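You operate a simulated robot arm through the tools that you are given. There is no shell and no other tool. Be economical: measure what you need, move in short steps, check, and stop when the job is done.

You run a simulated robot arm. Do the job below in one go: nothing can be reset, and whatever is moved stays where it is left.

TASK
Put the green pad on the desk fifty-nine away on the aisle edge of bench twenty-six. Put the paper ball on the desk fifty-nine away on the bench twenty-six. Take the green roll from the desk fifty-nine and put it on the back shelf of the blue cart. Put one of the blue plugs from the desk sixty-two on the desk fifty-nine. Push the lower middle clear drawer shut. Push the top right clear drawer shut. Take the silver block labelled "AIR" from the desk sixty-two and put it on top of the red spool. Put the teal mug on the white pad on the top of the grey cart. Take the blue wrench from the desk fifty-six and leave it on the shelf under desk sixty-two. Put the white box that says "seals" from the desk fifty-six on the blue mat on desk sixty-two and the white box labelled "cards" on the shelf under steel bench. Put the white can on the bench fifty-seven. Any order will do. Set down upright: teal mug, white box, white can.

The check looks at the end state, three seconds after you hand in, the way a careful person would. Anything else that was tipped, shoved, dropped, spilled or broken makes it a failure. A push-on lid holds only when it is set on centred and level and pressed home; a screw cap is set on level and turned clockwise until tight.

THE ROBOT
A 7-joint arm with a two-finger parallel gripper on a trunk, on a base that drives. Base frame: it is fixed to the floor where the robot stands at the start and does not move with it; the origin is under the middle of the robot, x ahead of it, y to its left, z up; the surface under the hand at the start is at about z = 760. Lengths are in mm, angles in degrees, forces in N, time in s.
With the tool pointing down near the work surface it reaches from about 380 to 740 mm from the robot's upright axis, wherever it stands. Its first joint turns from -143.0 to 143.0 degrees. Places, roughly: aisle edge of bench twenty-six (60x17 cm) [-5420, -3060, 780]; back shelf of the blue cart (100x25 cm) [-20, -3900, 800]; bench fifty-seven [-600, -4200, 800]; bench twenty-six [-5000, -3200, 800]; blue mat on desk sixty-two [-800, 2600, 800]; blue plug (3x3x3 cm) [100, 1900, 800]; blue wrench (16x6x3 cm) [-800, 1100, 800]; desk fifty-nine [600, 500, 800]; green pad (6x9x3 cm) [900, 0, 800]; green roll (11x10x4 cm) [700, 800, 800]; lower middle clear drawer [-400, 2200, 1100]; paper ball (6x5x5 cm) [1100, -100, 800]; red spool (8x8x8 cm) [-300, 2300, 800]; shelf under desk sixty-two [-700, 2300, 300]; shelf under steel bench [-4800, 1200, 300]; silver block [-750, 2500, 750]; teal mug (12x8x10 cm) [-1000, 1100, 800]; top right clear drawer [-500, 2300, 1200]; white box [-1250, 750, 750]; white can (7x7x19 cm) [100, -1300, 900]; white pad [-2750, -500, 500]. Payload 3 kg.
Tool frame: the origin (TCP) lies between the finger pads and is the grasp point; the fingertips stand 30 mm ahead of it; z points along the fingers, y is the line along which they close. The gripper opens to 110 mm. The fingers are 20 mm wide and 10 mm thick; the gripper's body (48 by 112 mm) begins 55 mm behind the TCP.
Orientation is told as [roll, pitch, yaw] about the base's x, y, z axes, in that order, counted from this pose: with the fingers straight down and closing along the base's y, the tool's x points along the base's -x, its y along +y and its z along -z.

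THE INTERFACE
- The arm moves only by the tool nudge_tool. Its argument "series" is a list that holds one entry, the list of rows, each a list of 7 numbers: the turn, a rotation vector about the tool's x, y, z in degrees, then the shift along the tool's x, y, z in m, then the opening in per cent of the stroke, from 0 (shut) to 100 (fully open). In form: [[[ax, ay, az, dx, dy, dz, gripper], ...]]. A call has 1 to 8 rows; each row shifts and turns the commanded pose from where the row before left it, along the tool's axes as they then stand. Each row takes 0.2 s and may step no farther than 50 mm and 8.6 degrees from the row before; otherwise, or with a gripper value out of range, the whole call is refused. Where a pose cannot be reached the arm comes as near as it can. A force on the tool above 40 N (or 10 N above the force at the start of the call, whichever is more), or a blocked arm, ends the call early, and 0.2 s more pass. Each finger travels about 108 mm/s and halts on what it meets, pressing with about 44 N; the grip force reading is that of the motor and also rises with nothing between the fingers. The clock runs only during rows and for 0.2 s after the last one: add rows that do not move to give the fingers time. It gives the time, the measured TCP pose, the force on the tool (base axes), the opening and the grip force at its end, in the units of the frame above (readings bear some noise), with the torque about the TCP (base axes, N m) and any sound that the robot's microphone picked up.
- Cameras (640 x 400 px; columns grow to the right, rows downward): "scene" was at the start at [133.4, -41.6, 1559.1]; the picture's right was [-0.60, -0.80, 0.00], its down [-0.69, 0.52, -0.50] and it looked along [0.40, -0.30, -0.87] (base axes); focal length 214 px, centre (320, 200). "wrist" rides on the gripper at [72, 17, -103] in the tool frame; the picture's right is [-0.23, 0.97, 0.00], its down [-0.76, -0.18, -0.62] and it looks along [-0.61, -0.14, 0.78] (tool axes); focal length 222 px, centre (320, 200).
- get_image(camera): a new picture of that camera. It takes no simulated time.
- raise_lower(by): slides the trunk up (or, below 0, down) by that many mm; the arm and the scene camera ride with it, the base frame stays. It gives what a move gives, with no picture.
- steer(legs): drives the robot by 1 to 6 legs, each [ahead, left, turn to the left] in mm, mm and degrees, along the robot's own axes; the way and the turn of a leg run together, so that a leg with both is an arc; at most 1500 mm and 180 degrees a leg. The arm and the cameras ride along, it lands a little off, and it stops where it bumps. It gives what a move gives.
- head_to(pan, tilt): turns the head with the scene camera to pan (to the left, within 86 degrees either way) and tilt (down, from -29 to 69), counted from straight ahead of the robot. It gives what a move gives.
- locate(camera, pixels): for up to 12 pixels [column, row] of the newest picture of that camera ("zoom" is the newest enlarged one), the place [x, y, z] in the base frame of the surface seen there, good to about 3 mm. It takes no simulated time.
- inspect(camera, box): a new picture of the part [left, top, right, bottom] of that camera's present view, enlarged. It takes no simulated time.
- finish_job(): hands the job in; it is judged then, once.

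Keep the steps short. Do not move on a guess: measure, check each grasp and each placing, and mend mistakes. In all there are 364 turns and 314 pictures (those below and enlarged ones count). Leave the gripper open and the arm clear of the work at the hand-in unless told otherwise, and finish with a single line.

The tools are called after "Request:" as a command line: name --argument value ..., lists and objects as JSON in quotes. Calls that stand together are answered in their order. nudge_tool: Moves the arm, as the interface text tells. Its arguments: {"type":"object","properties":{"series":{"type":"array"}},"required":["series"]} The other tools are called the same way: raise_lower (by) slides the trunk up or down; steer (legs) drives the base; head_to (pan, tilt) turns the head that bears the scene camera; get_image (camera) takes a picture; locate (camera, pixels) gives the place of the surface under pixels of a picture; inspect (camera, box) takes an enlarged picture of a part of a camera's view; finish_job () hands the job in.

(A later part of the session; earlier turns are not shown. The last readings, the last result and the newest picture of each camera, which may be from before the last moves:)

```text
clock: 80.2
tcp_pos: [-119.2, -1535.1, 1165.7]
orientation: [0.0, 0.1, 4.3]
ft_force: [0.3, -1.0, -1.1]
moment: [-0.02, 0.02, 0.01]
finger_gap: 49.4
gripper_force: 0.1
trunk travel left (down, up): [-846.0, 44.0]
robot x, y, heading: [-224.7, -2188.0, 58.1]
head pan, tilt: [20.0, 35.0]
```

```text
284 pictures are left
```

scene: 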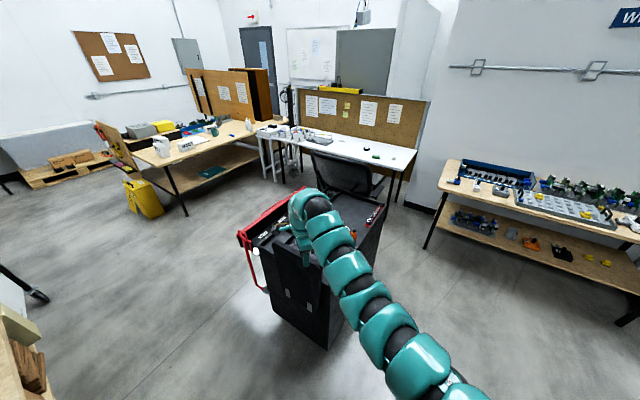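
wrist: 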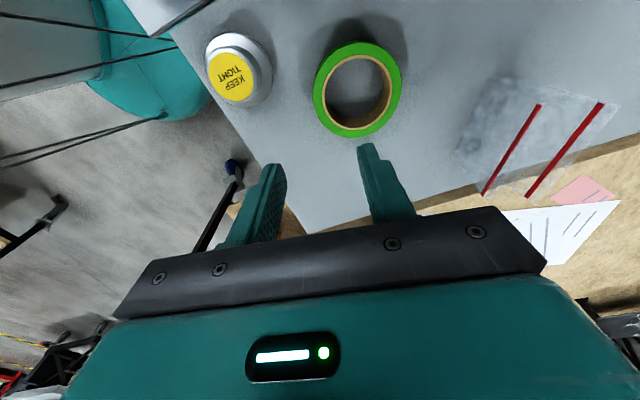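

The can is hidden behind the hand; I look through the wrist camera.

Request:
get_image --camera "wrist"

Request:
inspect --camera "scene" --box '[220, 160, 420, 360]'

```text
283 pictures are left
```

wrist: 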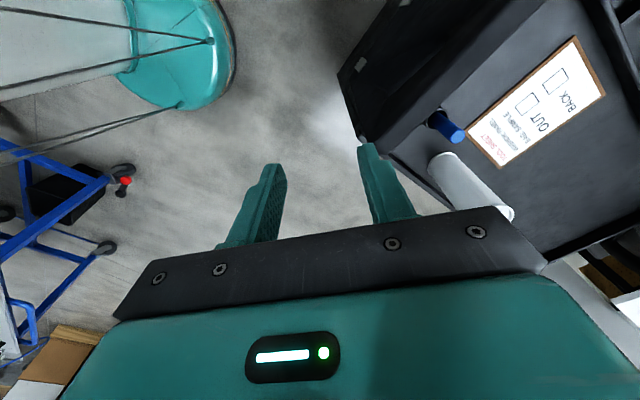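

```text
2.00 times, centred on (320, 260) of scene
```

zoom: 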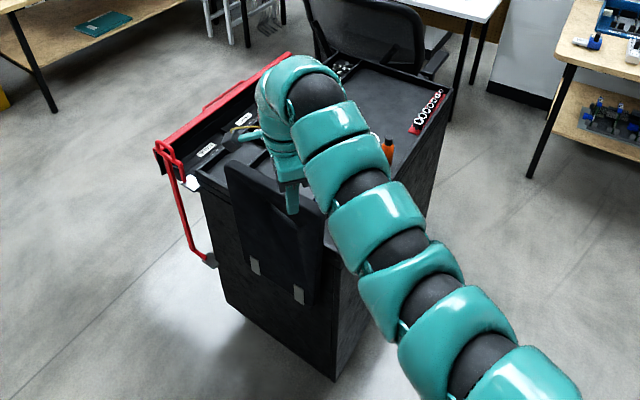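

Request:
locate --camera "wrist" --pixels '[[443, 163], [480, 190], [507, 212], [450, 130], [520, 120], [362, 128], [470, 200], [545, 250], [350, 75], [445, 125]]'

Request:
locate --camera "zoom" --pixels '[[333, 375], [225, 165], [390, 150], [330, 235], [210, 260], [165, 150], [450, 92], [295, 55]]'

```text
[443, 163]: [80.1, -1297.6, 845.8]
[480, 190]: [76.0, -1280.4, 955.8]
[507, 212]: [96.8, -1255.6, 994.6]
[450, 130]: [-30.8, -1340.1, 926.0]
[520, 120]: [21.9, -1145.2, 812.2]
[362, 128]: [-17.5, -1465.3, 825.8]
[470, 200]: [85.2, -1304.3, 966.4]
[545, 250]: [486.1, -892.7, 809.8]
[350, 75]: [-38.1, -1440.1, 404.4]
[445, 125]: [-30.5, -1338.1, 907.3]
```

```text
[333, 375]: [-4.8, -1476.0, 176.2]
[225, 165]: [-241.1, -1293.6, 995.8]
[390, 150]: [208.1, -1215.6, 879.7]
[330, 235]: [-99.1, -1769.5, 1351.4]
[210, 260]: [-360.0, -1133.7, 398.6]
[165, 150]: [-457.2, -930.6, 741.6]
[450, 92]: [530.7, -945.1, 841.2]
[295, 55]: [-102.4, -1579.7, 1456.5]
```

Can axis about (110,-1278), top z≈1000. I drive so the hand comes over it.

Request:
steer --legs '[[339, -59, 0]]'

Request:
get_image --camera "wrist"

Request:
get_image --camera "scene"

```text
clock: 82.5
tcp_pos: [112.4, -1279.3, 1164.9]
orientation: [0.0, 0.1, 4.0]
ft_force: [0.7, 0.5, -1.1]
moment: [-0.02, 0.02, 0.01]
finger_gap: 49.6
gripper_force: 0.0
trunk travel left (down, up): [-846.0, 44.0]
robot x, y, heading: [2.6, -1934.4, 57.8]
head pan, tilt: [20.0, 35.0]
```

```text
281 pictures are left
```

wrist: 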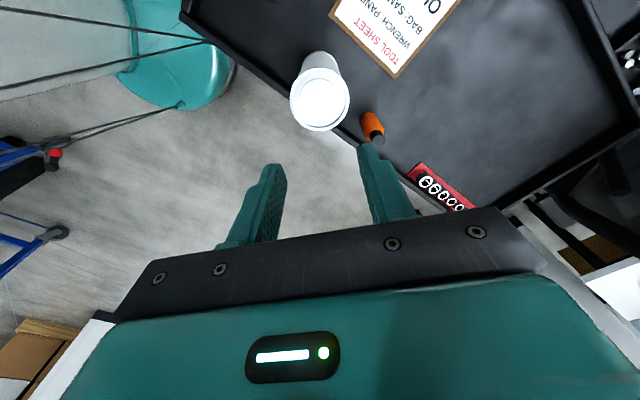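

```text
280 pictures are left
```

scene: 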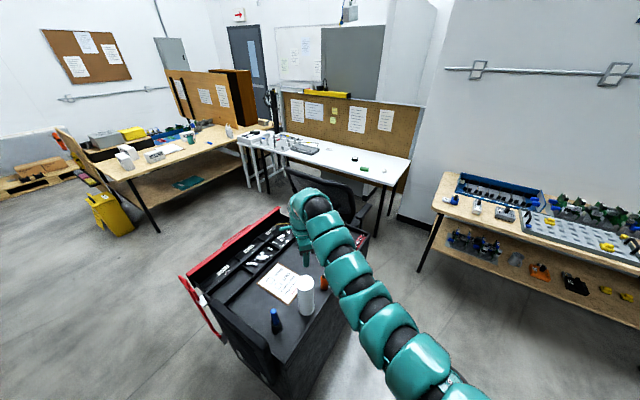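

Request:
locate --camera "wrist" --pixels '[[320, 98], [295, 98], [346, 98], [320, 75], [320, 122], [372, 122], [322, 60]]'

Request:
locate --camera "scene" --pixels '[[306, 280], [306, 310], [299, 300], [313, 300], [275, 320], [322, 282]]'

Request:
inspect --camera "scene" --box '[240, 240, 370, 350]'

```text
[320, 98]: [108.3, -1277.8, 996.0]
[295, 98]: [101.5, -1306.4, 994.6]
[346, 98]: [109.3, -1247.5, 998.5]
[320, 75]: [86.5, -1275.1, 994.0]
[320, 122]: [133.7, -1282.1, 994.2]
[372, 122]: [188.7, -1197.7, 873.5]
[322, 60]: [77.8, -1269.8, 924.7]
```

```text
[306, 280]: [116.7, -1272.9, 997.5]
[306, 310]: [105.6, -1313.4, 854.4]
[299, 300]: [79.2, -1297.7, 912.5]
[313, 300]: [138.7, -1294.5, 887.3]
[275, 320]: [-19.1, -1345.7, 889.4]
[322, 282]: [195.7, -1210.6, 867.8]
```

```text
3.64 times, centred on (305, 295) of scene
```

zoom: 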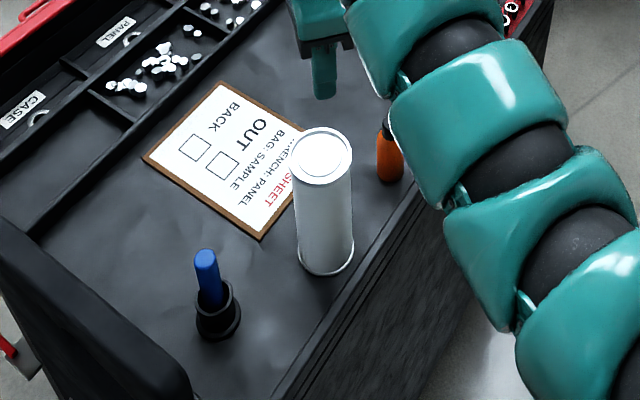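

Can centre (108,-1278). I open wide, descend around it to z≈957 and close.

Request:
nudge_tool --series '[[[0, 0, 0, 0.004, 0, 0.04, 92], [0, 0, 0, 0, 0, 0.042, 92], [0, 0, 0, 0, 0, 0.042, 92], [0, 0, 0, 0, 0, 0.042, 92], [0, 0, 0, 0, 0, 0.042, 92]]]'

Request:
nudge_tool --series '[[[0, 0, 0, 0, 0, 0, 0], [0, 0, 0, 0, 0, 0, 0], [0, 0, 0, 0, 0, 0, 0], [0, 0, 0, 0, 0, -0.01, 0]]]'

Request:
get_image --camera "wrist"

```text
clock: 83.7
tcp_pos: [106.6, -1280.1, 958.2]
orientation: [0.1, -0.1, 4.1]
ft_force: [-0.3, 0.0, -0.9]
moment: [-0.01, 0.0, 0.03]
finger_gap: 101.1
gripper_force: 0.0
trunk travel left (down, up): [-846.0, 44.0]
robot x, y, heading: [0.4, -1934.4, 57.8]
head pan, tilt: [20.0, 35.0]
```

```text
clock: 84.7
tcp_pos: [107.2, -1281.3, 967.5]
orientation: [0.0, 0.1, 4.1]
ft_force: [0.0, 0.0, -3.8]
moment: [0.0, -0.01, -0.02]
finger_gap: 67.4
gripper_force: 43.7
trunk travel left (down, up): [-846.0, 44.0]
robot x, y, heading: [0.2, -1939.8, 57.8]
head pan, tilt: [20.0, 35.0]
```

```text
278 pictures are left
```

wrist: 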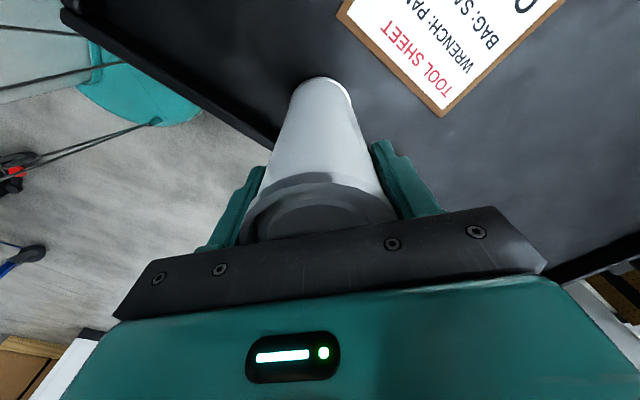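

The can is held (gap 67). I lift it 160 mm, back away, turn to face south and drive toward bench fifty-seven.

Request:
nudge_tool --series '[[[0, 0, 0, 0, 0, -0.04, 0], [0, 0, 0, 0, 0, -0.04, 0], [0, 0, 0, 0, 0, -0.04, 0], [0, 0, 0, 0, 0, -0.04, 0]]]'

Request:
steer --legs '[[-500, 0, 0], [0, 0, -150], [250, -600, 0]]'

Request:
head_to --pan 0 --tilt 40

Request:
get_image --camera "scene"

```text
clock: 85.7
tcp_pos: [108.8, -1280.7, 1128.3]
orientation: [0.0, 0.1, 4.3]
ft_force: [-0.2, -0.6, -4.0]
moment: [0.03, -0.03, 0.01]
finger_gap: 67.4
gripper_force: 43.8
trunk travel left (down, up): [-846.0, 44.0]
robot x, y, heading: [1.4, -1935.6, 58.1]
head pan, tilt: [20.0, 35.0]
```

```text
clock: 98.0
tcp_pos: [-631.5, -3208.1, 1127.3]
orientation: [0.0, 0.1, -145.5]
ft_force: [0.0, -0.5, -3.1]
moment: [0.04, -0.02, -0.01]
finger_gap: 67.3
gripper_force: 44.4
trunk travel left (down, up): [-846.0, 44.0]
robot x, y, heading: [-873.0, -2587.0, -91.4]
head pan, tilt: [20.0, 35.0]
```

```text
clock: 98.8
tcp_pos: [-632.6, -3208.9, 1126.9]
orientation: [0.0, 0.1, -145.5]
ft_force: [-0.1, 0.4, -3.8]
moment: [-0.01, 0.0, -0.04]
finger_gap: 67.5
gripper_force: 44.1
trunk travel left (down, up): [-846.0, 44.0]
robot x, y, heading: [-867.8, -2588.0, -91.8]
head pan, tilt: [0.0, 40.0]
```

```text
277 pictures are left
```

scene: 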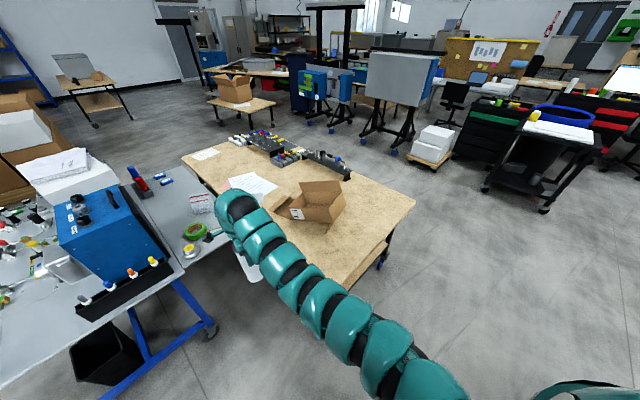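

Request:
locate --camera "scene" --pixels '[[330, 255], [370, 225], [345, 275], [355, 205], [412, 203], [300, 240], [265, 225], [315, 205], [340, 195], [280, 240], [390, 205], [290, 215]]'

```text
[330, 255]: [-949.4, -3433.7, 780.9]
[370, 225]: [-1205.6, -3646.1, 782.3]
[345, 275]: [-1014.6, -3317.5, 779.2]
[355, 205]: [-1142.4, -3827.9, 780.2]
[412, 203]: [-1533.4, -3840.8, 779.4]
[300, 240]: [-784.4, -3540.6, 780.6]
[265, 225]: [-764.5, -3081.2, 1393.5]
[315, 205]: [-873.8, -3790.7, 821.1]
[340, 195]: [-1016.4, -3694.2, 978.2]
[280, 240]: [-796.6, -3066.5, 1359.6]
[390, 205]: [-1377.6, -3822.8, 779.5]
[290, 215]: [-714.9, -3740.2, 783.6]
```

Bench surface z≈780; a free spot is (-1020,-3480). I drive so the can is over it.

Request:
steer --legs '[[283, -378, 0]]'

Request:
get_image --camera "scene"

```text
clock: 101.6
tcp_pos: [-1020.1, -3479.9, 1127.9]
orientation: [-0.1, 0.2, -145.5]
ft_force: [-1.2, 0.0, -4.0]
moment: [0.02, -0.01, 0.0]
finger_gap: 67.1
gripper_force: 44.1
trunk travel left (down, up): [-846.0, 44.0]
robot x, y, heading: [-1262.4, -2858.6, -91.6]
head pan, tilt: [0.0, 40.0]
```

```text
276 pictures are left
```

scene: 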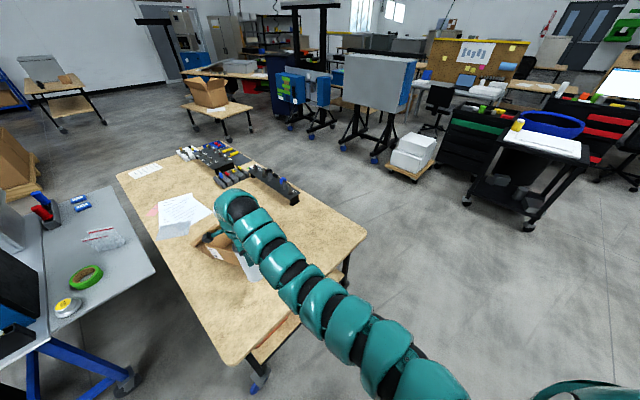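

The spot is clear. I lower the trunk 150 mm and then descend gently.

Request:
raise_lower --by -150

Request:
nudge_tool --series '[[[0, 0, 0, 0, 0, 0.035, 0], [0, 0, 0, 0, 0, 0.006, 0], [0, 0, 0, 0, 0, 0.004, 0]]]'

Request:
get_image --camera "wrist"

```text
clock: 103.4
tcp_pos: [-1019.7, -3479.1, 978.6]
orientation: [0.0, 0.1, -145.5]
ft_force: [-0.6, 0.9, -2.6]
moment: [0.01, -0.04, 0.0]
finger_gap: 67.4
gripper_force: 44.2
trunk travel left (down, up): [-696.0, 194.0]
robot x, y, heading: [-1254.5, -2859.0, -91.8]
head pan, tilt: [0.0, 40.0]
```

```text
clock: 104.2
tcp_pos: [-1019.8, -3478.5, 931.5]
orientation: [0.0, 0.1, -145.4]
ft_force: [-0.3, -0.3, -3.9]
moment: [0.0, -0.03, -0.03]
finger_gap: 67.2
gripper_force: 44.0
trunk travel left (down, up): [-696.0, 194.0]
robot x, y, heading: [-1255.6, -2858.5, -91.7]
head pan, tilt: [0.0, 40.0]
```

```text
275 pictures are left
```

wrist: 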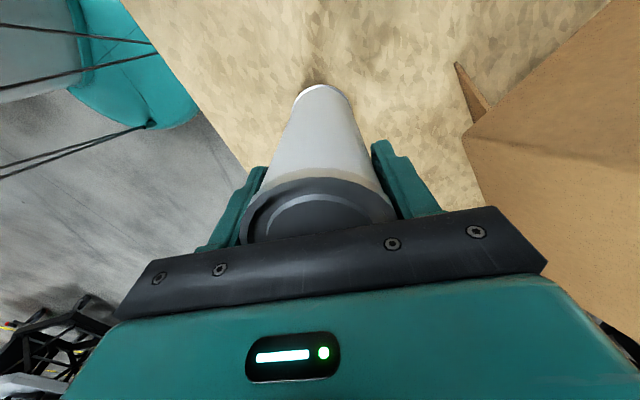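

The carton is close to the right finger; I check how close.

Request:
locate --camera "wrist" --pixels '[[470, 140], [485, 190], [460, 70], [560, 50], [500, 220]]'

Request:
nudge_tool --series '[[[0, 0, 0, 0, 0, 0.002, 0], [0, 0, 0, 0, 0, 0.002, 0], [0, 0, 0, 0, 0, 0, 0]]]'

```text
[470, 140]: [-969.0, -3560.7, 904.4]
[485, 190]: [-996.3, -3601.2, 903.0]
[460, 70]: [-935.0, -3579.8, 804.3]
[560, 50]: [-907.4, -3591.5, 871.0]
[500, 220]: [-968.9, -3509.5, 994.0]
```

```text
clock: 105.0
tcp_pos: [-1020.0, -3478.4, 929.2]
orientation: [0.2, 0.2, -145.5]
ft_force: [-0.5, -1.9, 7.5]
moment: [0.05, -0.11, 0.01]
finger_gap: 67.3
gripper_force: 43.5
trunk travel left (down, up): [-696.0, 194.0]
robot x, y, heading: [-1259.0, -2858.9, -91.5]
head pan, tilt: [0.0, 40.0]
```

Contact, and the carton is 96 mm off along the closing line: room to open to 85 %. I release and rise.

Request:
nudge_tool --series '[[[0, 0, 0, 0, 0, -0.001, 85], [0, 0, 0, 0, 0, 0, 85], [0, 0, 0, 0, 0, -0.03, 85], [0, 0, 0, 0, 0, -0.045, 85], [0, 0, 0, 0, 0, -0.045, 85]]]'

Request:
raise_lower --by 150

Request:
get_image --camera "wrist"

```text
clock: 106.2
tcp_pos: [-1019.5, -3477.1, 1050.9]
orientation: [0.0, 0.1, -145.5]
ft_force: [0.5, 1.1, -0.3]
moment: [0.0, -0.02, -0.02]
finger_gap: 93.4
gripper_force: 0.0
trunk travel left (down, up): [-696.0, 194.0]
robot x, y, heading: [-1258.9, -2858.2, -91.6]
head pan, tilt: [0.0, 40.0]
```

```text
clock: 107.9
tcp_pos: [-1020.7, -3477.7, 1199.9]
orientation: [0.1, 0.1, -145.4]
ft_force: [-0.5, 0.5, 0.8]
moment: [0.04, 0.01, 0.02]
finger_gap: 93.3
gripper_force: 0.0
trunk travel left (down, up): [-846.0, 44.0]
robot x, y, heading: [-1258.3, -2856.4, -91.7]
head pan, tilt: [0.0, 40.0]
```

```text
274 pictures are left
```

wrist: 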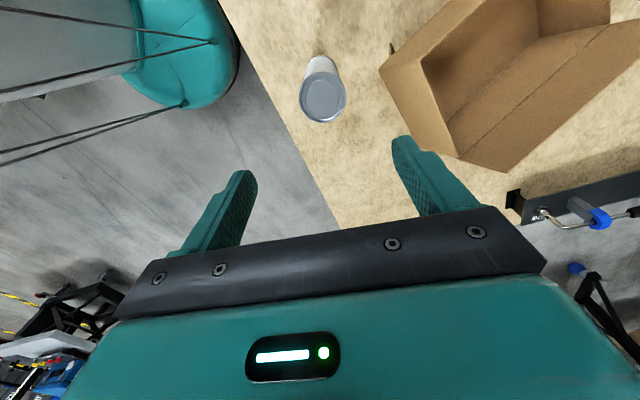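

The can stands upright. Now back to desk fifty-nine for the pad and ball: I retrace the aisle and face the desk again.

Request:
steer --legs '[[-275, 630, 0], [-1267, -118, 0], [-930, -28, 0], [-551, 684, 0], [0, 0, 138.5]]'

Request:
nudge_tool --series '[[[0, 0, 4.27, -0.0477, -0.0133, 0, 100], [0, 0, 4.27, -0.0477, -0.0133, 0, 100], [0, 0, 4.27, -0.0477, -0.0133, 0, 100], [0, 0, 4.27, -0.0477, -0.0133, 0, 100], [0, 0, 4.27, -0.0477, -0.0133, 0, 100], [0, 0, 4.27, -0.0477, -0.0133, 0, 100], [0, 0, 4.27, -0.0477, -0.0133, 0, 100], [0, 0, 4.27, -0.0477, -0.0133, 0, 100]]]'

```text
clock: 132.2
tcp_pos: [260.1, 750.2, 1200.8]
orientation: [0.1, 0.1, -8.0]
ft_force: [0.2, -0.1, 0.2]
moment: [0.0, -0.02, 0.0]
finger_gap: 93.6
gripper_force: 0.0
trunk travel left (down, up): [-846.0, 44.0]
robot x, y, heading: [19.0, 133.3, 46.0]
head pan, tilt: [0.0, 40.0]
```

```text
clock: 134.0
tcp_pos: [514.5, 611.5, 1206.1]
orientation: [0.0, 0.1, -34.5]
ft_force: [-0.1, 1.2, -0.9]
moment: [0.02, -0.01, -0.02]
finger_gap: 109.9
gripper_force: 0.1
out of reach, approached as far as the arm can: row 5, 6, 8
trunk travel left (down, up): [-846.0, 44.0]
robot x, y, heading: [20.5, 130.0, 46.1]
head pan, tilt: [0.0, 40.0]
```

Part of the sweep met a reach limit; I continue with a slightly lower hand.

Request:
nudge_tool --series '[[[0, 0, 4.27, -0.0465, -0.014, 0.01, 100], [0, 0, 4.27, -0.0465, -0.014, 0.01, 100], [0, 0, 4.27, -0.0465, -0.014, 0.01, 100], [0, 0, 4.27, -0.0465, -0.014, 0.01, 100], [0, 0, 4.27, -0.0465, -0.014, 0.01, 100], [0, 0, 4.27, -0.0465, -0.014, 0.01, 100], [0, 0, 4.27, -0.0465, -0.014, 0.01, 100], [0, 0, 4.27, -0.0465, -0.014, 0.01, 100]]]'

```text
clock: 135.8
tcp_pos: [733.0, 317.0, 1055.5]
orientation: [0.0, 0.1, -68.6]
ft_force: [0.6, 0.2, -1.2]
moment: [0.0, 0.01, 0.02]
finger_gap: 110.0
gripper_force: 0.0
out of reach, approached as far as the arm can: row 1, 3, 4, 5, 6, 7
trunk travel left (down, up): [-846.0, 44.0]
robot x, y, heading: [17.4, 131.1, 45.8]
head pan, tilt: [0.0, 40.0]
```

The hand spiralled outward near the limit. I lower the trunk back 150 mm and swing the hand right and inward toward where the pad will be.

Request:
raise_lower --by -100

Request:
nudge_tool --series '[[[0, 0, -3.16, -0.0313, -0.0318, 0, 100], [0, 0, -3.16, -0.0295, -0.0335, 0, 100], [0, 0, -3.16, -0.0276, -0.0351, 0, 100], [0, 0, -3.16, -0.0256, -0.0365, 0, 100], [0, 0, -3.16, -0.0236, -0.0379, 0, 100], [0, 0, -3.16, -0.0215, -0.0391, 0, 100], [0, 0, -3.16, -0.0193, -0.0403, 0, 100], [0, 0, -3.16, -0.017, -0.0413, 0, 100]]]'

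```text
clock: 137.1
tcp_pos: [733.7, 317.2, 954.1]
orientation: [0.0, 0.0, -68.5]
ft_force: [0.5, -0.6, 0.2]
moment: [-0.01, 0.01, -0.02]
finger_gap: 110.0
gripper_force: 0.0
trunk travel left (down, up): [-746.0, 144.0]
robot x, y, heading: [15.1, 132.1, 46.0]
head pan, tilt: [0.0, 40.0]
```

```text
clock: 138.9
tcp_pos: [592.8, -23.2, 933.0]
orientation: [0.0, 0.1, -43.2]
ft_force: [0.6, 0.0, 0.8]
moment: [0.03, 0.0, -0.05]
finger_gap: 109.9
gripper_force: 0.0
out of reach, approached as far as the arm can: row 1, 2
trunk travel left (down, up): [-746.0, 144.0]
robot x, y, heading: [17.8, 130.7, 46.1]
head pan, tilt: [0.0, 40.0]
```

Now I drive into the same place at the desk as before.

Request:
steer --legs '[[167, 0, 1], [124, -180, 0]]'

Request:
get_image --camera "wrist"

```text
clock: 141.7
tcp_pos: [929.2, 76.1, 932.6]
orientation: [0.0, 0.1, -42.1]
ft_force: [0.0, 0.7, -0.2]
moment: [0.02, 0.01, 0.03]
finger_gap: 110.1
gripper_force: 0.1
trunk travel left (down, up): [-746.0, 144.0]
robot x, y, heading: [350.3, 218.6, 46.8]
head pan, tilt: [0.0, 40.0]
```

```text
273 pictures are left
```

wrist: 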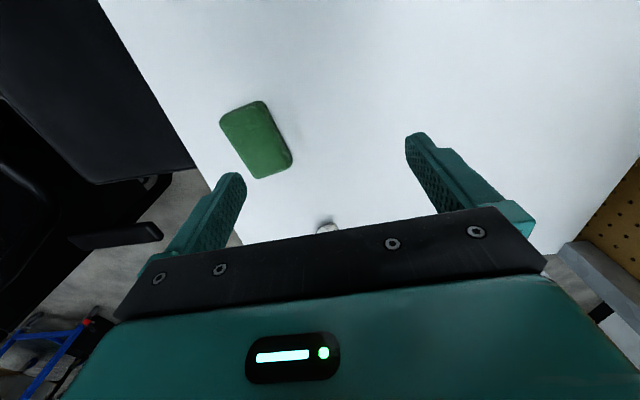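

Request:
locate --camera "wrist" --pixels '[[222, 112], [258, 102], [291, 160], [257, 177], [256, 138], [327, 226]]'

```text
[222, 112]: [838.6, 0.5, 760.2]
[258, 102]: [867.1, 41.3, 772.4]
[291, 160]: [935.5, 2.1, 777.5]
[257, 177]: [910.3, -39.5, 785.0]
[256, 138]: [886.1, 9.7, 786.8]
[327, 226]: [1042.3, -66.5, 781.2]
```

Pad centre ≈ (886,-2), long side ≈ -33°. I move over it, turn the yaw to about -34 and descend to z≈835.

Request:
nudge_tool --series '[[[0, 0, 0, -0.0086, -0.0437, 0, 100], [0, 0, 0, -0.0086, -0.0437, 0, 100], [0, 0, -8, 0, 0, 0.03, 90], [0, 0, 0, 0, 0, 0.048, 85], [0, 0, 0, 0, 0, 0.02, 85]]]'

Request:
get_image --camera "wrist"

```text
clock: 142.9
tcp_pos: [882.8, -1.3, 834.6]
orientation: [-0.1, 0.0, -34.2]
ft_force: [-0.2, -0.3, 0.5]
moment: [-0.01, 0.01, -0.03]
finger_gap: 93.8
gripper_force: 0.0
trunk travel left (down, up): [-746.0, 144.0]
robot x, y, heading: [346.3, 221.0, 47.0]
head pan, tilt: [0.0, 40.0]
```

```text
272 pictures are left
```

wrist: 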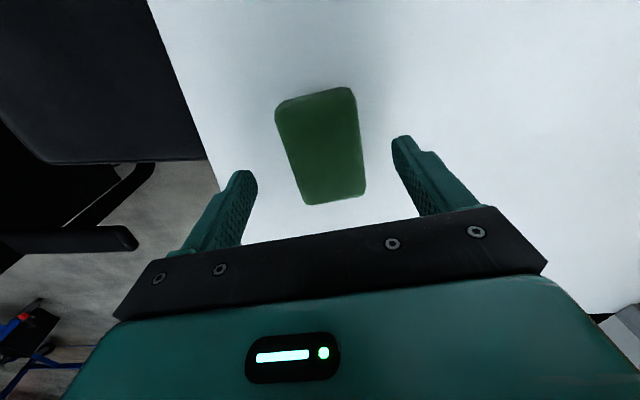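

Request:
locate --camera "wrist" --pixels '[[283, 106], [350, 92], [363, 190], [312, 202], [320, 150]]'

Request:
nudge_tool --series '[[[0, 0, 0, -0.004, 0, 0.02, 85], [0, 0, 0, 0, 0, 0.019, 85], [0, 0, 0, 0, 0, 0, 0], [0, 0, 0, 0, 0, 0, 0], [0, 0, 0, 0, 0, 0, 0], [0, 0, 0, 0, 0, -0.05, 0], [0, 0, 0, 0, 0, -0.05, 0]]]'

Request:
get_image --camera "wrist"

```text
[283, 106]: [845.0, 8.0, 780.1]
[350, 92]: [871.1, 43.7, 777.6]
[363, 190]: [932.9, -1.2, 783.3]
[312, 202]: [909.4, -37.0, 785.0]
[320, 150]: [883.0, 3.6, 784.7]
```

```text
clock: 144.5
tcp_pos: [885.5, -1.9, 896.5]
orientation: [0.1, 0.0, -34.1]
ft_force: [0.4, -1.5, -0.2]
moment: [-0.01, 0.0, 0.0]
finger_gap: 56.5
gripper_force: 43.8
trunk travel left (down, up): [-746.0, 144.0]
robot x, y, heading: [351.8, 220.8, 47.2]
head pan, tilt: [0.0, 40.0]
```

```text
271 pictures are left
```

wrist: 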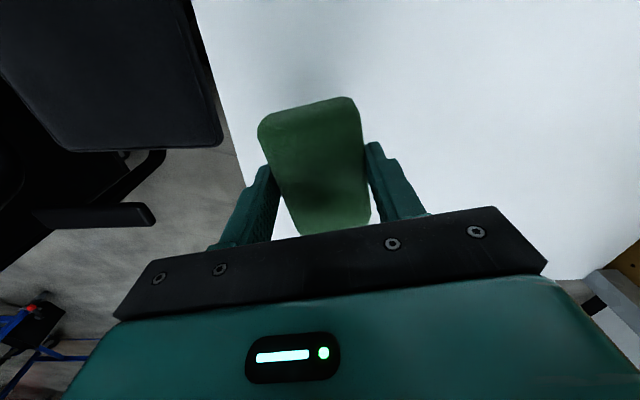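

The pad is held (gap 56.5). I raise the trunk, back out, turn to face west and look.

Request:
raise_lower --by 140

Request:
steer --legs '[[-124, 180, 0], [-167, 0, 0], [-200, 0, 133], [0, 0, 0]]'

Request:
head_to --pan 20 --tilt 25

Request:
get_image --camera "scene"

```text
clock: 146.1
tcp_pos: [886.0, -2.4, 1035.1]
orientation: [-0.1, 0.0, -34.3]
ft_force: [0.1, 0.1, -0.1]
moment: [0.0, 0.01, 0.0]
finger_gap: 56.5
gripper_force: 43.4
trunk travel left (down, up): [-886.0, 4.0]
robot x, y, heading: [347.4, 218.7, 47.0]
head pan, tilt: [0.0, 40.0]
```

```text
clock: 152.5
tcp_pos: [221.4, 551.3, 1035.7]
orientation: [0.0, 0.1, 58.7]
ft_force: [0.3, 0.5, -0.3]
moment: [0.0, 0.03, -0.02]
finger_gap: 56.5
gripper_force: 43.9
trunk travel left (down, up): [-886.0, 4.0]
robot x, y, heading: [22.6, 3.5, 140.0]
head pan, tilt: [0.0, 40.0]
stopped in leg 3: the robot was blocked; the commanded pose is now the measured one
```

```text
clock: 153.4
tcp_pos: [222.4, 553.9, 1035.1]
orientation: [0.0, 0.0, 58.7]
ft_force: [0.6, -1.7, -0.9]
moment: [0.02, -0.01, -0.01]
finger_gap: 56.6
gripper_force: 43.9
trunk travel left (down, up): [-886.0, 4.0]
robot x, y, heading: [26.3, 9.7, 139.9]
head pan, tilt: [20.0, 25.0]
```

```text
270 pictures are left
```

scene: 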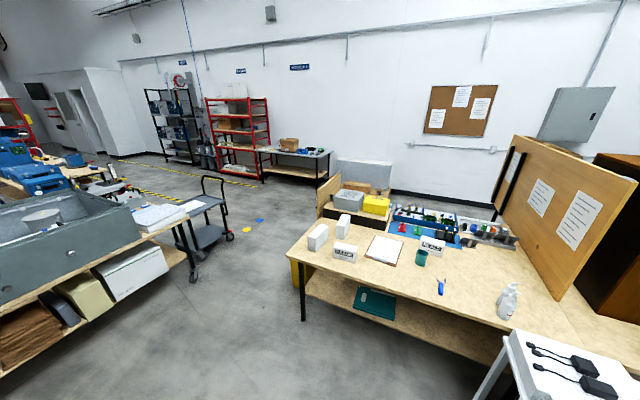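

Something blocked the backward arc, perhaps the chair. I move away and look back at the chair.

Request:
steer --legs '[[250, 0, 0], [0, 0, -70]]'

Request:
head_to --pan -86 --tilt 45

Request:
get_image --camera "scene"

```text
clock: 158.2
tcp_pos: [416.2, 172.8, 1036.1]
orientation: [0.0, 0.1, -10.9]
ft_force: [-0.2, 0.3, 0.8]
moment: [0.01, -0.01, 0.0]
finger_gap: 56.4
gripper_force: 43.6
trunk travel left (down, up): [-886.0, 4.0]
robot x, y, heading: [-161.5, 166.8, 70.3]
head pan, tilt: [20.0, 25.0]
```

```text
clock: 160.0
tcp_pos: [415.3, 173.2, 1035.9]
orientation: [-0.1, -0.1, -10.9]
ft_force: [-1.0, 0.1, -0.5]
moment: [-0.04, 0.01, 0.01]
finger_gap: 56.4
gripper_force: 43.9
trunk travel left (down, up): [-886.0, 4.0]
robot x, y, heading: [-160.6, 162.0, 70.5]
head pan, tilt: [-85.9, 45.0]
```

```text
269 pictures are left
```

scene: 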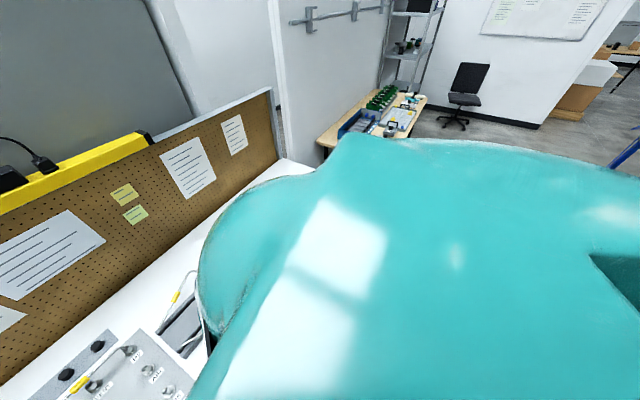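

The shoulder blocks the view; I check with the wrist camera.

Request:
get_image --camera "wrist"

```text
268 pictures are left
```

wrist: 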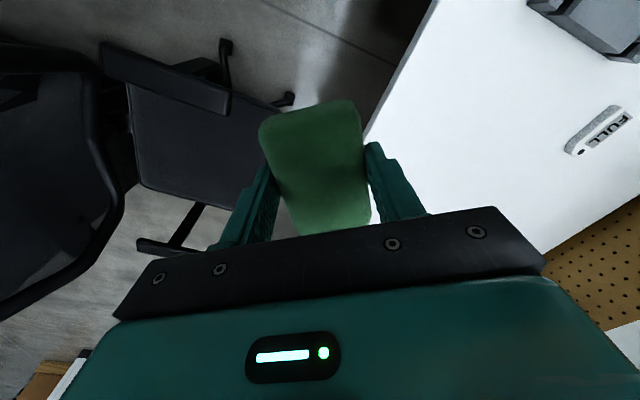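

Request:
locate --camera "wrist" --pixels '[[106, 50], [225, 105], [132, 88], [142, 183], [215, 202], [225, 42], [290, 98], [140, 242], [95, 60], [170, 75]]'

```text
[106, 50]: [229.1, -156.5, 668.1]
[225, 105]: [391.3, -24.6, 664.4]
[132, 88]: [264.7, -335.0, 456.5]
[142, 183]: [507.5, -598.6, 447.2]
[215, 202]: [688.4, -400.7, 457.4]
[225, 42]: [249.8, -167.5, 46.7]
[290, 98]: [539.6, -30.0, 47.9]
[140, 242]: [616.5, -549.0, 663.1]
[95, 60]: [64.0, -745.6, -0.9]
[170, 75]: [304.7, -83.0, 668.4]
```

The chair is where it was (feet still at (540,-30) and (250,-167)). Now I turn to face west and look south-west.

Request:
steer --legs '[[0, 0, 109]]'

Request:
head_to --pan 15 --tilt 25

Request:
get_image --camera "scene"

```text
clock: 165.0
tcp_pos: [-356.2, 713.4, 1035.9]
orientation: [0.0, 0.1, 97.9]
ft_force: [-0.9, -0.2, -0.7]
moment: [0.0, 0.0, 0.01]
finger_gap: 56.5
gripper_force: 44.0
trunk travel left (down, up): [-886.0, 4.0]
robot x, y, heading: [-163.2, 169.5, 178.8]
head pan, tilt: [-85.9, 45.0]
```

```text
clock: 166.8
tcp_pos: [-356.1, 713.9, 1035.6]
orientation: [0.0, -0.1, 97.7]
ft_force: [0.0, -0.8, 0.1]
moment: [-0.01, -0.02, -0.02]
finger_gap: 56.3
gripper_force: 44.0
trunk travel left (down, up): [-886.0, 4.0]
robot x, y, heading: [-162.6, 164.3, 179.0]
head pan, tilt: [15.0, 25.0]
```

```text
267 pictures are left
```

scene: 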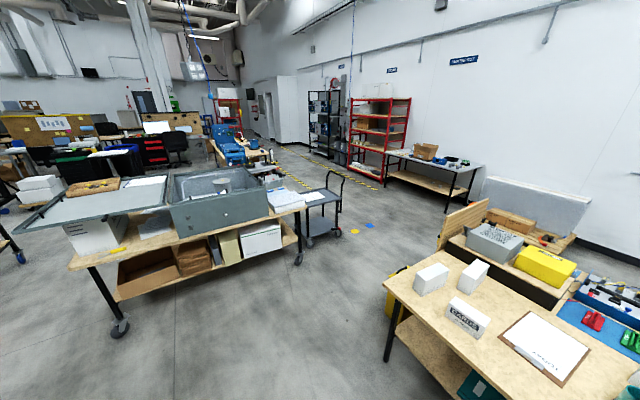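

Request:
locate --camera "scene" --pixels '[[300, 262], [338, 233], [308, 245], [275, 205], [340, 200], [120, 330], [230, 145], [265, 160], [285, 215], [245, 165], [212, 165], [390, 360]]'

Request:
inspect --camera "scene" --box '[180, 100, 380, 270]'

```text
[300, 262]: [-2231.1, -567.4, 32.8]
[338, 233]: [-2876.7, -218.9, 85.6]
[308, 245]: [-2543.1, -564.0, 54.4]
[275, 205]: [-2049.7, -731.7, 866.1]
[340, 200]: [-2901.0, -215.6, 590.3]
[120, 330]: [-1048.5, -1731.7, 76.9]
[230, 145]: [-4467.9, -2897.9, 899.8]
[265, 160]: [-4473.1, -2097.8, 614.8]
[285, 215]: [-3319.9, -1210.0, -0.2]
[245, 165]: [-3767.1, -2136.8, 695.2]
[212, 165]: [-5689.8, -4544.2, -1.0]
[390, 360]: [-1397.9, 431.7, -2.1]
```

```text
2.35 times, centred on (280, 185) of scene
```

zoom: 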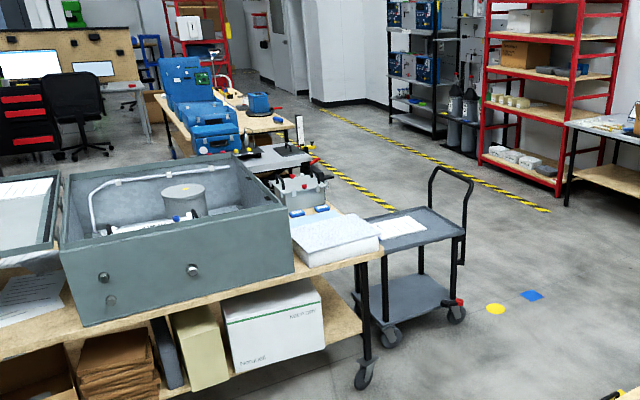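

Grey cart's near wheels are at (-2877,-219), the desk corner leg at (-1398,432). I drive west between them, round the grey cart's north side.

Request:
steer --legs '[[1230, 435, 0], [1007, -382, 0], [703, -188, 0], [988, 667, 0]]'

Request:
head_to --pan 60 --tilt 25

Request:
get_image --camera "scene"

```text
clock: 187.6
tcp_pos: [-4290.0, 247.4, 1036.5]
orientation: [0.0, -0.1, 97.5]
ft_force: [0.1, 0.4, -0.1]
moment: [0.02, 0.0, 0.02]
finger_gap: 56.5
gripper_force: 43.8
trunk travel left (down, up): [-886.0, 4.0]
robot x, y, heading: [-4100.8, -298.1, 178.8]
head pan, tilt: [15.0, 25.0]
```

```text
clock: 188.7
tcp_pos: [-4288.1, 247.1, 1036.2]
orientation: [0.0, 0.1, 97.5]
ft_force: [0.0, -1.0, -0.4]
moment: [0.0, 0.02, 0.01]
finger_gap: 56.4
gripper_force: 44.0
trunk travel left (down, up): [-886.0, 4.0]
robot x, y, heading: [-4096.8, -303.4, 178.8]
head pan, tilt: [60.0, 25.0]
```

```text
265 pictures are left
```

scene: 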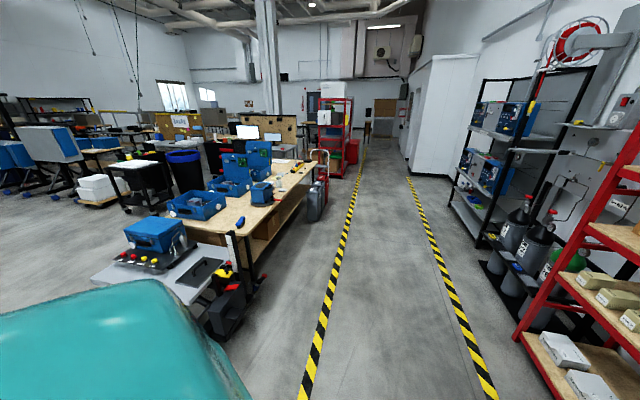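

I see bench twenty-six with its aisle-side strip near (285,195). I zoom and measure.

Request:
inspect --camera "scene" --box '[150, 110, 350, 270]'

Request:
locate --camera "scene" --pixels '[[244, 236], [310, 165], [270, 205], [290, 190], [255, 205], [230, 250], [240, 335], [222, 225], [280, 170], [318, 215], [250, 290], [300, 180]]'

```text
2.50 times, centred on (250, 190) of scene
```

zoom: 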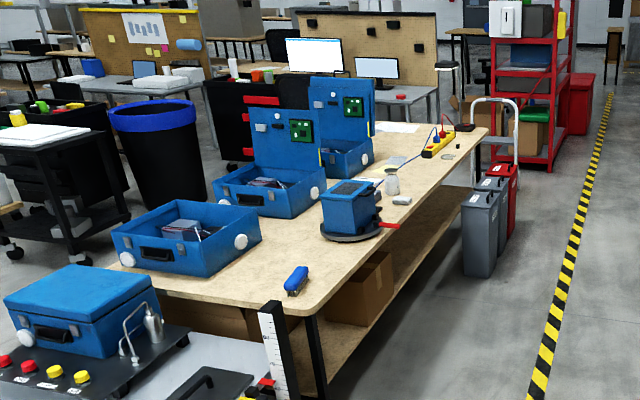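

```text
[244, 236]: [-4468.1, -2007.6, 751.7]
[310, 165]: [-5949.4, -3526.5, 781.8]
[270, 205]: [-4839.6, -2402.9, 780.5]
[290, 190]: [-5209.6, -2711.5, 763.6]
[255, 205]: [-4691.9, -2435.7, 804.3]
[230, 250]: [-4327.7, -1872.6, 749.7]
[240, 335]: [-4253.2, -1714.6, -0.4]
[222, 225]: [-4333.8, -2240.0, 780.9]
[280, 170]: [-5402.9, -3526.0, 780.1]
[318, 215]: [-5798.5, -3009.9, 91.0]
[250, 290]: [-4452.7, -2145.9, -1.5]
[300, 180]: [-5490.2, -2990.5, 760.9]
```

Request:
locate --camera "scene" --pixels '[[520, 340], [480, 245], [455, 205], [560, 395], [410, 180], [345, 330], [595, 340], [505, 270]]'

Request:
steer --legs '[[0, 0, -152.8]]'

```text
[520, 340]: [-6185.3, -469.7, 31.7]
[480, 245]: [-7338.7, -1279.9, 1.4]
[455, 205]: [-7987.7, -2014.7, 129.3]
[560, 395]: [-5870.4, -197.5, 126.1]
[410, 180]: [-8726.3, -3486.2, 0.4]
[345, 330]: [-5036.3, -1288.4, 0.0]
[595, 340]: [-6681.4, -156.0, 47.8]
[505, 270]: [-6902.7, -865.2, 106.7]
```

```text
clock: 195.4
tcp_pos: [-3678.5, -701.9, 1034.1]
orientation: [0.0, 0.0, -55.3]
ft_force: [-0.4, 0.2, 0.2]
moment: [-0.02, -0.03, -0.03]
finger_gap: 56.6
gripper_force: 43.9
trunk travel left (down, up): [-886.0, 4.0]
robot x, y, heading: [-4099.5, -299.5, 25.8]
head pan, tilt: [60.0, 25.0]
```

The aisle is wide. I drive backwards down the aisle until the hand is over the near part of the strip, then look with the wrist camera.

Request:
steer --legs '[[-1335, -465, 0], [-995, -796, 0]]'

Request:
get_image --camera "wrist"

Request:
head_to --pan -60 --tilt 45

Request:
get_image --camera "scene"

```text
clock: 208.5
tcp_pos: [-5216.5, -2863.5, 1035.8]
orientation: [-0.1, 0.0, -55.1]
ft_force: [0.0, -0.5, -0.5]
moment: [0.0, 0.0, 0.01]
finger_gap: 56.5
gripper_force: 43.7
trunk travel left (down, up): [-886.0, 4.0]
robot x, y, heading: [-5632.4, -2462.8, 26.2]
head pan, tilt: [60.0, 25.0]
```

```text
263 pictures are left
```

wrist: 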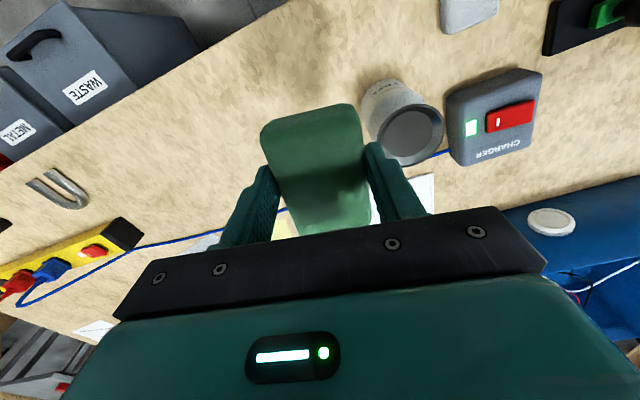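

```text
clock: 210.5
tcp_pos: [-5215.3, -2862.7, 1036.7]
orientation: [0.0, 0.0, -55.1]
ft_force: [0.4, 0.7, 0.3]
moment: [-0.01, 0.01, 0.03]
finger_gap: 56.3
gripper_force: 44.0
trunk travel left (down, up): [-886.0, 4.0]
robot x, y, heading: [-5636.4, -2463.8, 26.2]
head pan, tilt: [-60.0, 45.0]
```

```text
262 pictures are left
```

scene: 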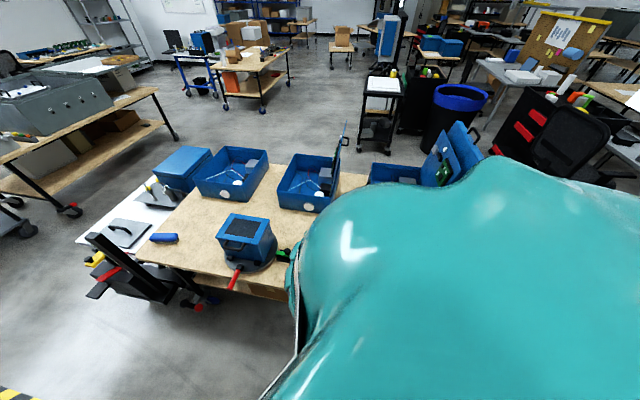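

Request:
locate --camera "wrist" --pixels '[[230, 110], [170, 180], [280, 60], [150, 95], [260, 15], [385, 85], [65, 185], [75, 140], [200, 150], [330, 50], [120, 180], [235, 75]]'

```text
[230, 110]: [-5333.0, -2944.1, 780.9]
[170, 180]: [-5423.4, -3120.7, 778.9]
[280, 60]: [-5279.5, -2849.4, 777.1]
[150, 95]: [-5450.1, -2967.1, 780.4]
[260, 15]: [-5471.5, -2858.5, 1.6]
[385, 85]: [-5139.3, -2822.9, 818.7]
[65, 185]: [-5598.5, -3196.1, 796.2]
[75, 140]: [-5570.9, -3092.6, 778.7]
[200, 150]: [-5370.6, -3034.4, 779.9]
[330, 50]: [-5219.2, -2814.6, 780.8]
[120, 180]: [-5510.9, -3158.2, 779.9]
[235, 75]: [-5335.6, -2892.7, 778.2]
```

Free spot near the strip's centre: (-5410,-3050). I move the hand there and lower the trunk.

Request:
nudge_tool --series '[[[0, 0, 0, -0.0071, -0.0443, 0, 0], [0, 0, 0, -0.0071, -0.0443, 0, 0], [0, 0, 0, -0.0071, -0.0443, 0, 0], [0, 0, 0, -0.0071, -0.0443, 0, 0], [0, 0, 0, -0.0071, -0.0443, 0, 0], [0, 0, 0, -0.0071, -0.0443, 0, 0]]]'

Request:
raise_lower --by -180

Request:
get_image --camera "wrist"

```text
clock: 211.9
tcp_pos: [-5410.9, -3049.6, 1036.6]
orientation: [0.0, 0.0, -55.0]
ft_force: [1.1, 0.0, -0.3]
moment: [-0.02, -0.02, -0.01]
finger_gap: 56.2
gripper_force: 44.3
trunk travel left (down, up): [-886.0, 4.0]
robot x, y, heading: [-5634.7, -2460.1, 25.9]
head pan, tilt: [-60.0, 45.0]
```

```text
clock: 213.9
tcp_pos: [-5409.6, -3048.7, 858.5]
orientation: [0.0, -0.1, -55.1]
ft_force: [0.0, 0.9, -0.1]
moment: [-0.03, -0.03, 0.0]
finger_gap: 56.5
gripper_force: 44.1
trunk travel left (down, up): [-706.0, 184.0]
robot x, y, heading: [-5631.9, -2463.9, 26.1]
head pan, tilt: [-60.0, 45.0]
```

```text
261 pictures are left
```

wrist: 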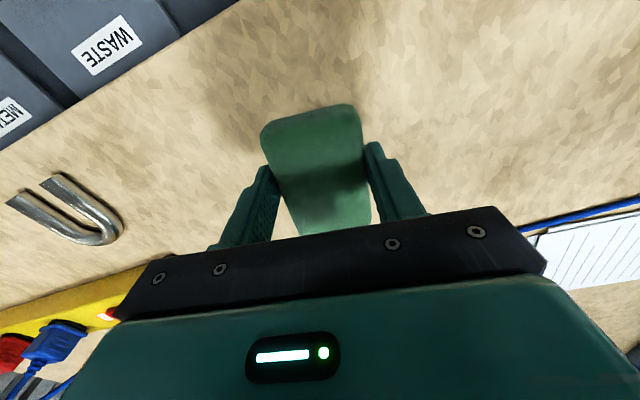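

Request:
nudge_tool --series '[[[0, 0, 0, 0, 0, 0.036, 0], [0, 0, 0, 0, 0, 0.004, 0], [0, 0, 0, 0, 0, 0.003, 0], [0, 0, 0, 0, 0, 0, 0]]]'

```text
clock: 214.9
tcp_pos: [-5409.5, -3048.5, 816.1]
orientation: [-0.1, -0.1, -55.1]
ft_force: [-1.1, -2.4, 14.4]
moment: [0.26, 0.06, -0.03]
finger_gap: 56.7
gripper_force: 44.1
trunk travel left (down, up): [-706.0, 184.0]
robot x, y, heading: [-5638.0, -2464.3, 26.0]
head pan, tilt: [-60.0, 45.0]
```

Contact (14 N). I release and rise.

Request:
nudge_tool --series '[[[0, 0, 0, 0, 0, -0.001, 75], [0, 0, 0, 0, 0, 0, 75], [0, 0, 0, 0, 0, -0.04, 75], [0, 0, 0, 0, 0, -0.045, 75], [0, 0, 0, 0, 0, -0.045, 75]]]'

Request:
raise_lower --by 100

Request:
get_image --camera "wrist"

```text
clock: 216.1
tcp_pos: [-5410.6, -3048.0, 893.7]
orientation: [-0.5, -0.2, -55.1]
ft_force: [-0.2, -1.0, 0.2]
moment: [0.0, -0.02, 0.01]
finger_gap: 82.5
gripper_force: 0.1
out of reach, approached as far as the arm can: row 4, 5
trunk travel left (down, up): [-706.0, 184.0]
robot x, y, heading: [-5637.0, -2466.9, 25.9]
head pan, tilt: [-60.0, 45.0]
```

```text
clock: 217.4
tcp_pos: [-5410.4, -3047.9, 992.8]
orientation: [-0.4, -0.1, -55.0]
ft_force: [0.4, -0.1, 0.0]
moment: [-0.01, 0.01, -0.01]
finger_gap: 82.5
gripper_force: 0.0
trunk travel left (down, up): [-806.0, 84.0]
robot x, y, heading: [-5636.0, -2463.5, 25.9]
head pan, tilt: [-60.0, 45.0]
```

```text
260 pictures are left
```

wrist: 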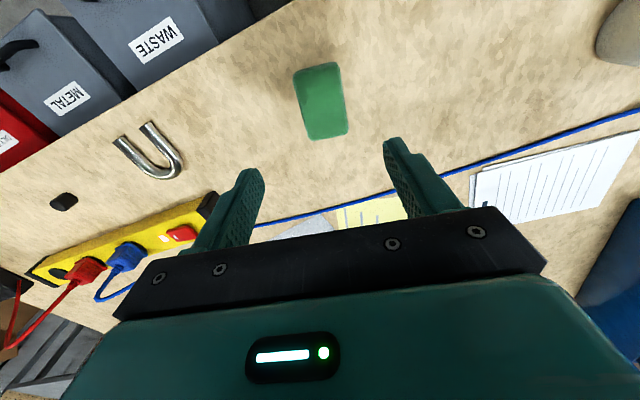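

The pad lies on the strip. I swing the hand back to its travelling place and drive back toward desk fifty-nine.

Request:
nudge_tool --series '[[[0, 0, 0, 0.0071, 0.0443, 0, 75], [0, 0, 0, 0.0071, 0.0443, 0, 75], [0, 0, 0, 0.0071, 0.0443, 0, 75], [0, 0, 0, 0.0071, 0.0443, 0, 75], [0, 0, 0, 0.0071, 0.0443, 0, 75], [0, 0, 0, 0.0071, 0.0443, 0, 75]]]'

Request:
raise_lower --by 80

Request:
steer --legs '[[992, 812, 0], [1337, 461, 0], [1184, 146, 0], [541, -487, 0], [724, -798, 0], [1200, -162, 0]]'

```text
clock: 218.8
tcp_pos: [-5216.0, -2861.1, 991.7]
orientation: [-0.4, -0.2, -55.1]
ft_force: [-0.4, -0.8, 0.3]
moment: [0.0, 0.03, 0.01]
finger_gap: 82.8
gripper_force: 0.1
trunk travel left (down, up): [-806.0, 84.0]
robot x, y, heading: [-5636.1, -2467.5, 25.9]
head pan, tilt: [-60.0, 45.0]
```

```text
clock: 220.0
tcp_pos: [-5216.8, -2861.3, 1072.7]
orientation: [-0.5, -0.2, -55.2]
ft_force: [-0.2, -0.2, -0.2]
moment: [0.01, 0.0, 0.03]
finger_gap: 82.3
gripper_force: 0.0
trunk travel left (down, up): [-886.0, 4.0]
robot x, y, heading: [-5636.1, -2462.6, 26.1]
head pan, tilt: [-60.0, 45.0]
```

```text
clock: 253.2
tcp_pos: [126.7, -279.7, 1071.6]
orientation: [-0.4, -0.2, -55.6]
ft_force: [0.3, 0.9, -0.5]
moment: [0.01, 0.0, 0.01]
finger_gap: 82.5
gripper_force: 0.1
trunk travel left (down, up): [-886.0, 4.0]
robot x, y, heading: [-290.4, 120.5, 25.3]
head pan, tilt: [-60.0, 45.0]
```

I turn to 47° and go to the standing place at the desk, a few mm nearer the ball.

Request:
steer --legs '[[0, 0, 21.7], [226, -213, 0], [167, 0, 0], [115, -198, 0]]'

Request:
get_image --camera "wrist"

```text
clock: 254.7
tcp_pos: [237.3, -109.3, 1074.6]
orientation: [-0.7, -0.5, -35.8]
ft_force: [-9.4, 3.0, 22.2]
moment: [-0.77, 0.7, -0.72]
finger_gap: 84.3
gripper_force: 2.0
trunk travel left (down, up): [-886.0, 4.0]
robot x, y, heading: [-288.6, 120.9, 45.8]
head pan, tilt: [-60.0, 45.0]
stopped in leg 1: the force on the tool passed its limit at 55 N (the readings are from after the stop); the commanded pose is now the measured one
```

```text
259 pictures are left
```

wrist: 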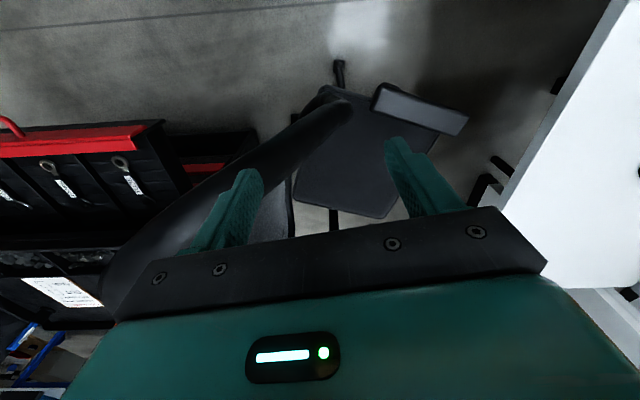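

A finger touched the chair's backrest. I lift the tool straight up and look.

Request:
nudge_tool --series '[[[0, 0, 0, 0, 0, -0.02, 75], [0, 0, 0, 0, 0, -0.03, 75], [0, 0, 0, 0, 0, -0.03, 75]]]'

Request:
get_image --camera "wrist"

```text
clock: 255.5
tcp_pos: [211.0, -96.2, 1125.1]
orientation: [-1.4, -1.1, -35.2]
ft_force: [-0.1, 0.1, 0.1]
moment: [-0.01, 0.03, 0.03]
finger_gap: 82.6
gripper_force: 0.0
out of reach, approached as far as the arm can: row 2, 3
trunk travel left (down, up): [-886.0, 4.0]
robot x, y, heading: [-288.9, 124.9, 46.1]
head pan, tilt: [-60.0, 45.0]
```

```text
258 pictures are left
```

wrist: 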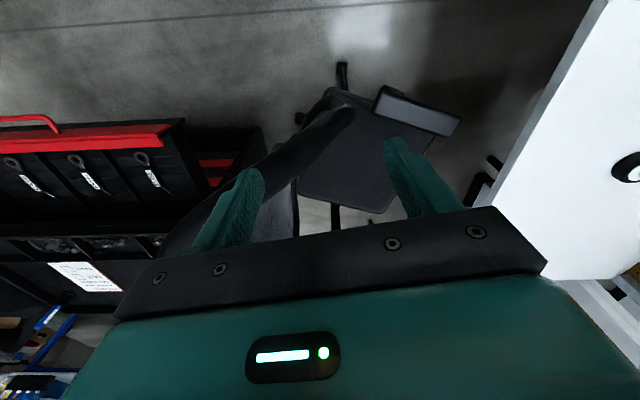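

Request:
locate --camera "wrist" --pixels '[[340, 112], [342, 70], [300, 118], [380, 95], [455, 130], [380, 212], [298, 190], [325, 92], [488, 165], [170, 240], [240, 170], [300, 140]]'

```text
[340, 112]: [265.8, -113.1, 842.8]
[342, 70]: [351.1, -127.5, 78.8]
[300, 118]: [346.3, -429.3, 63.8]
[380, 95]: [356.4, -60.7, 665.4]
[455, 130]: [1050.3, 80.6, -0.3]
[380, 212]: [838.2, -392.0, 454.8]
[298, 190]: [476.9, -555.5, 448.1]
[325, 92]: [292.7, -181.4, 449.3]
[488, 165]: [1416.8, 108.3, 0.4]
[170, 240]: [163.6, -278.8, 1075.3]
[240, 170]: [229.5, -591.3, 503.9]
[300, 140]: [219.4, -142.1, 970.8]
```

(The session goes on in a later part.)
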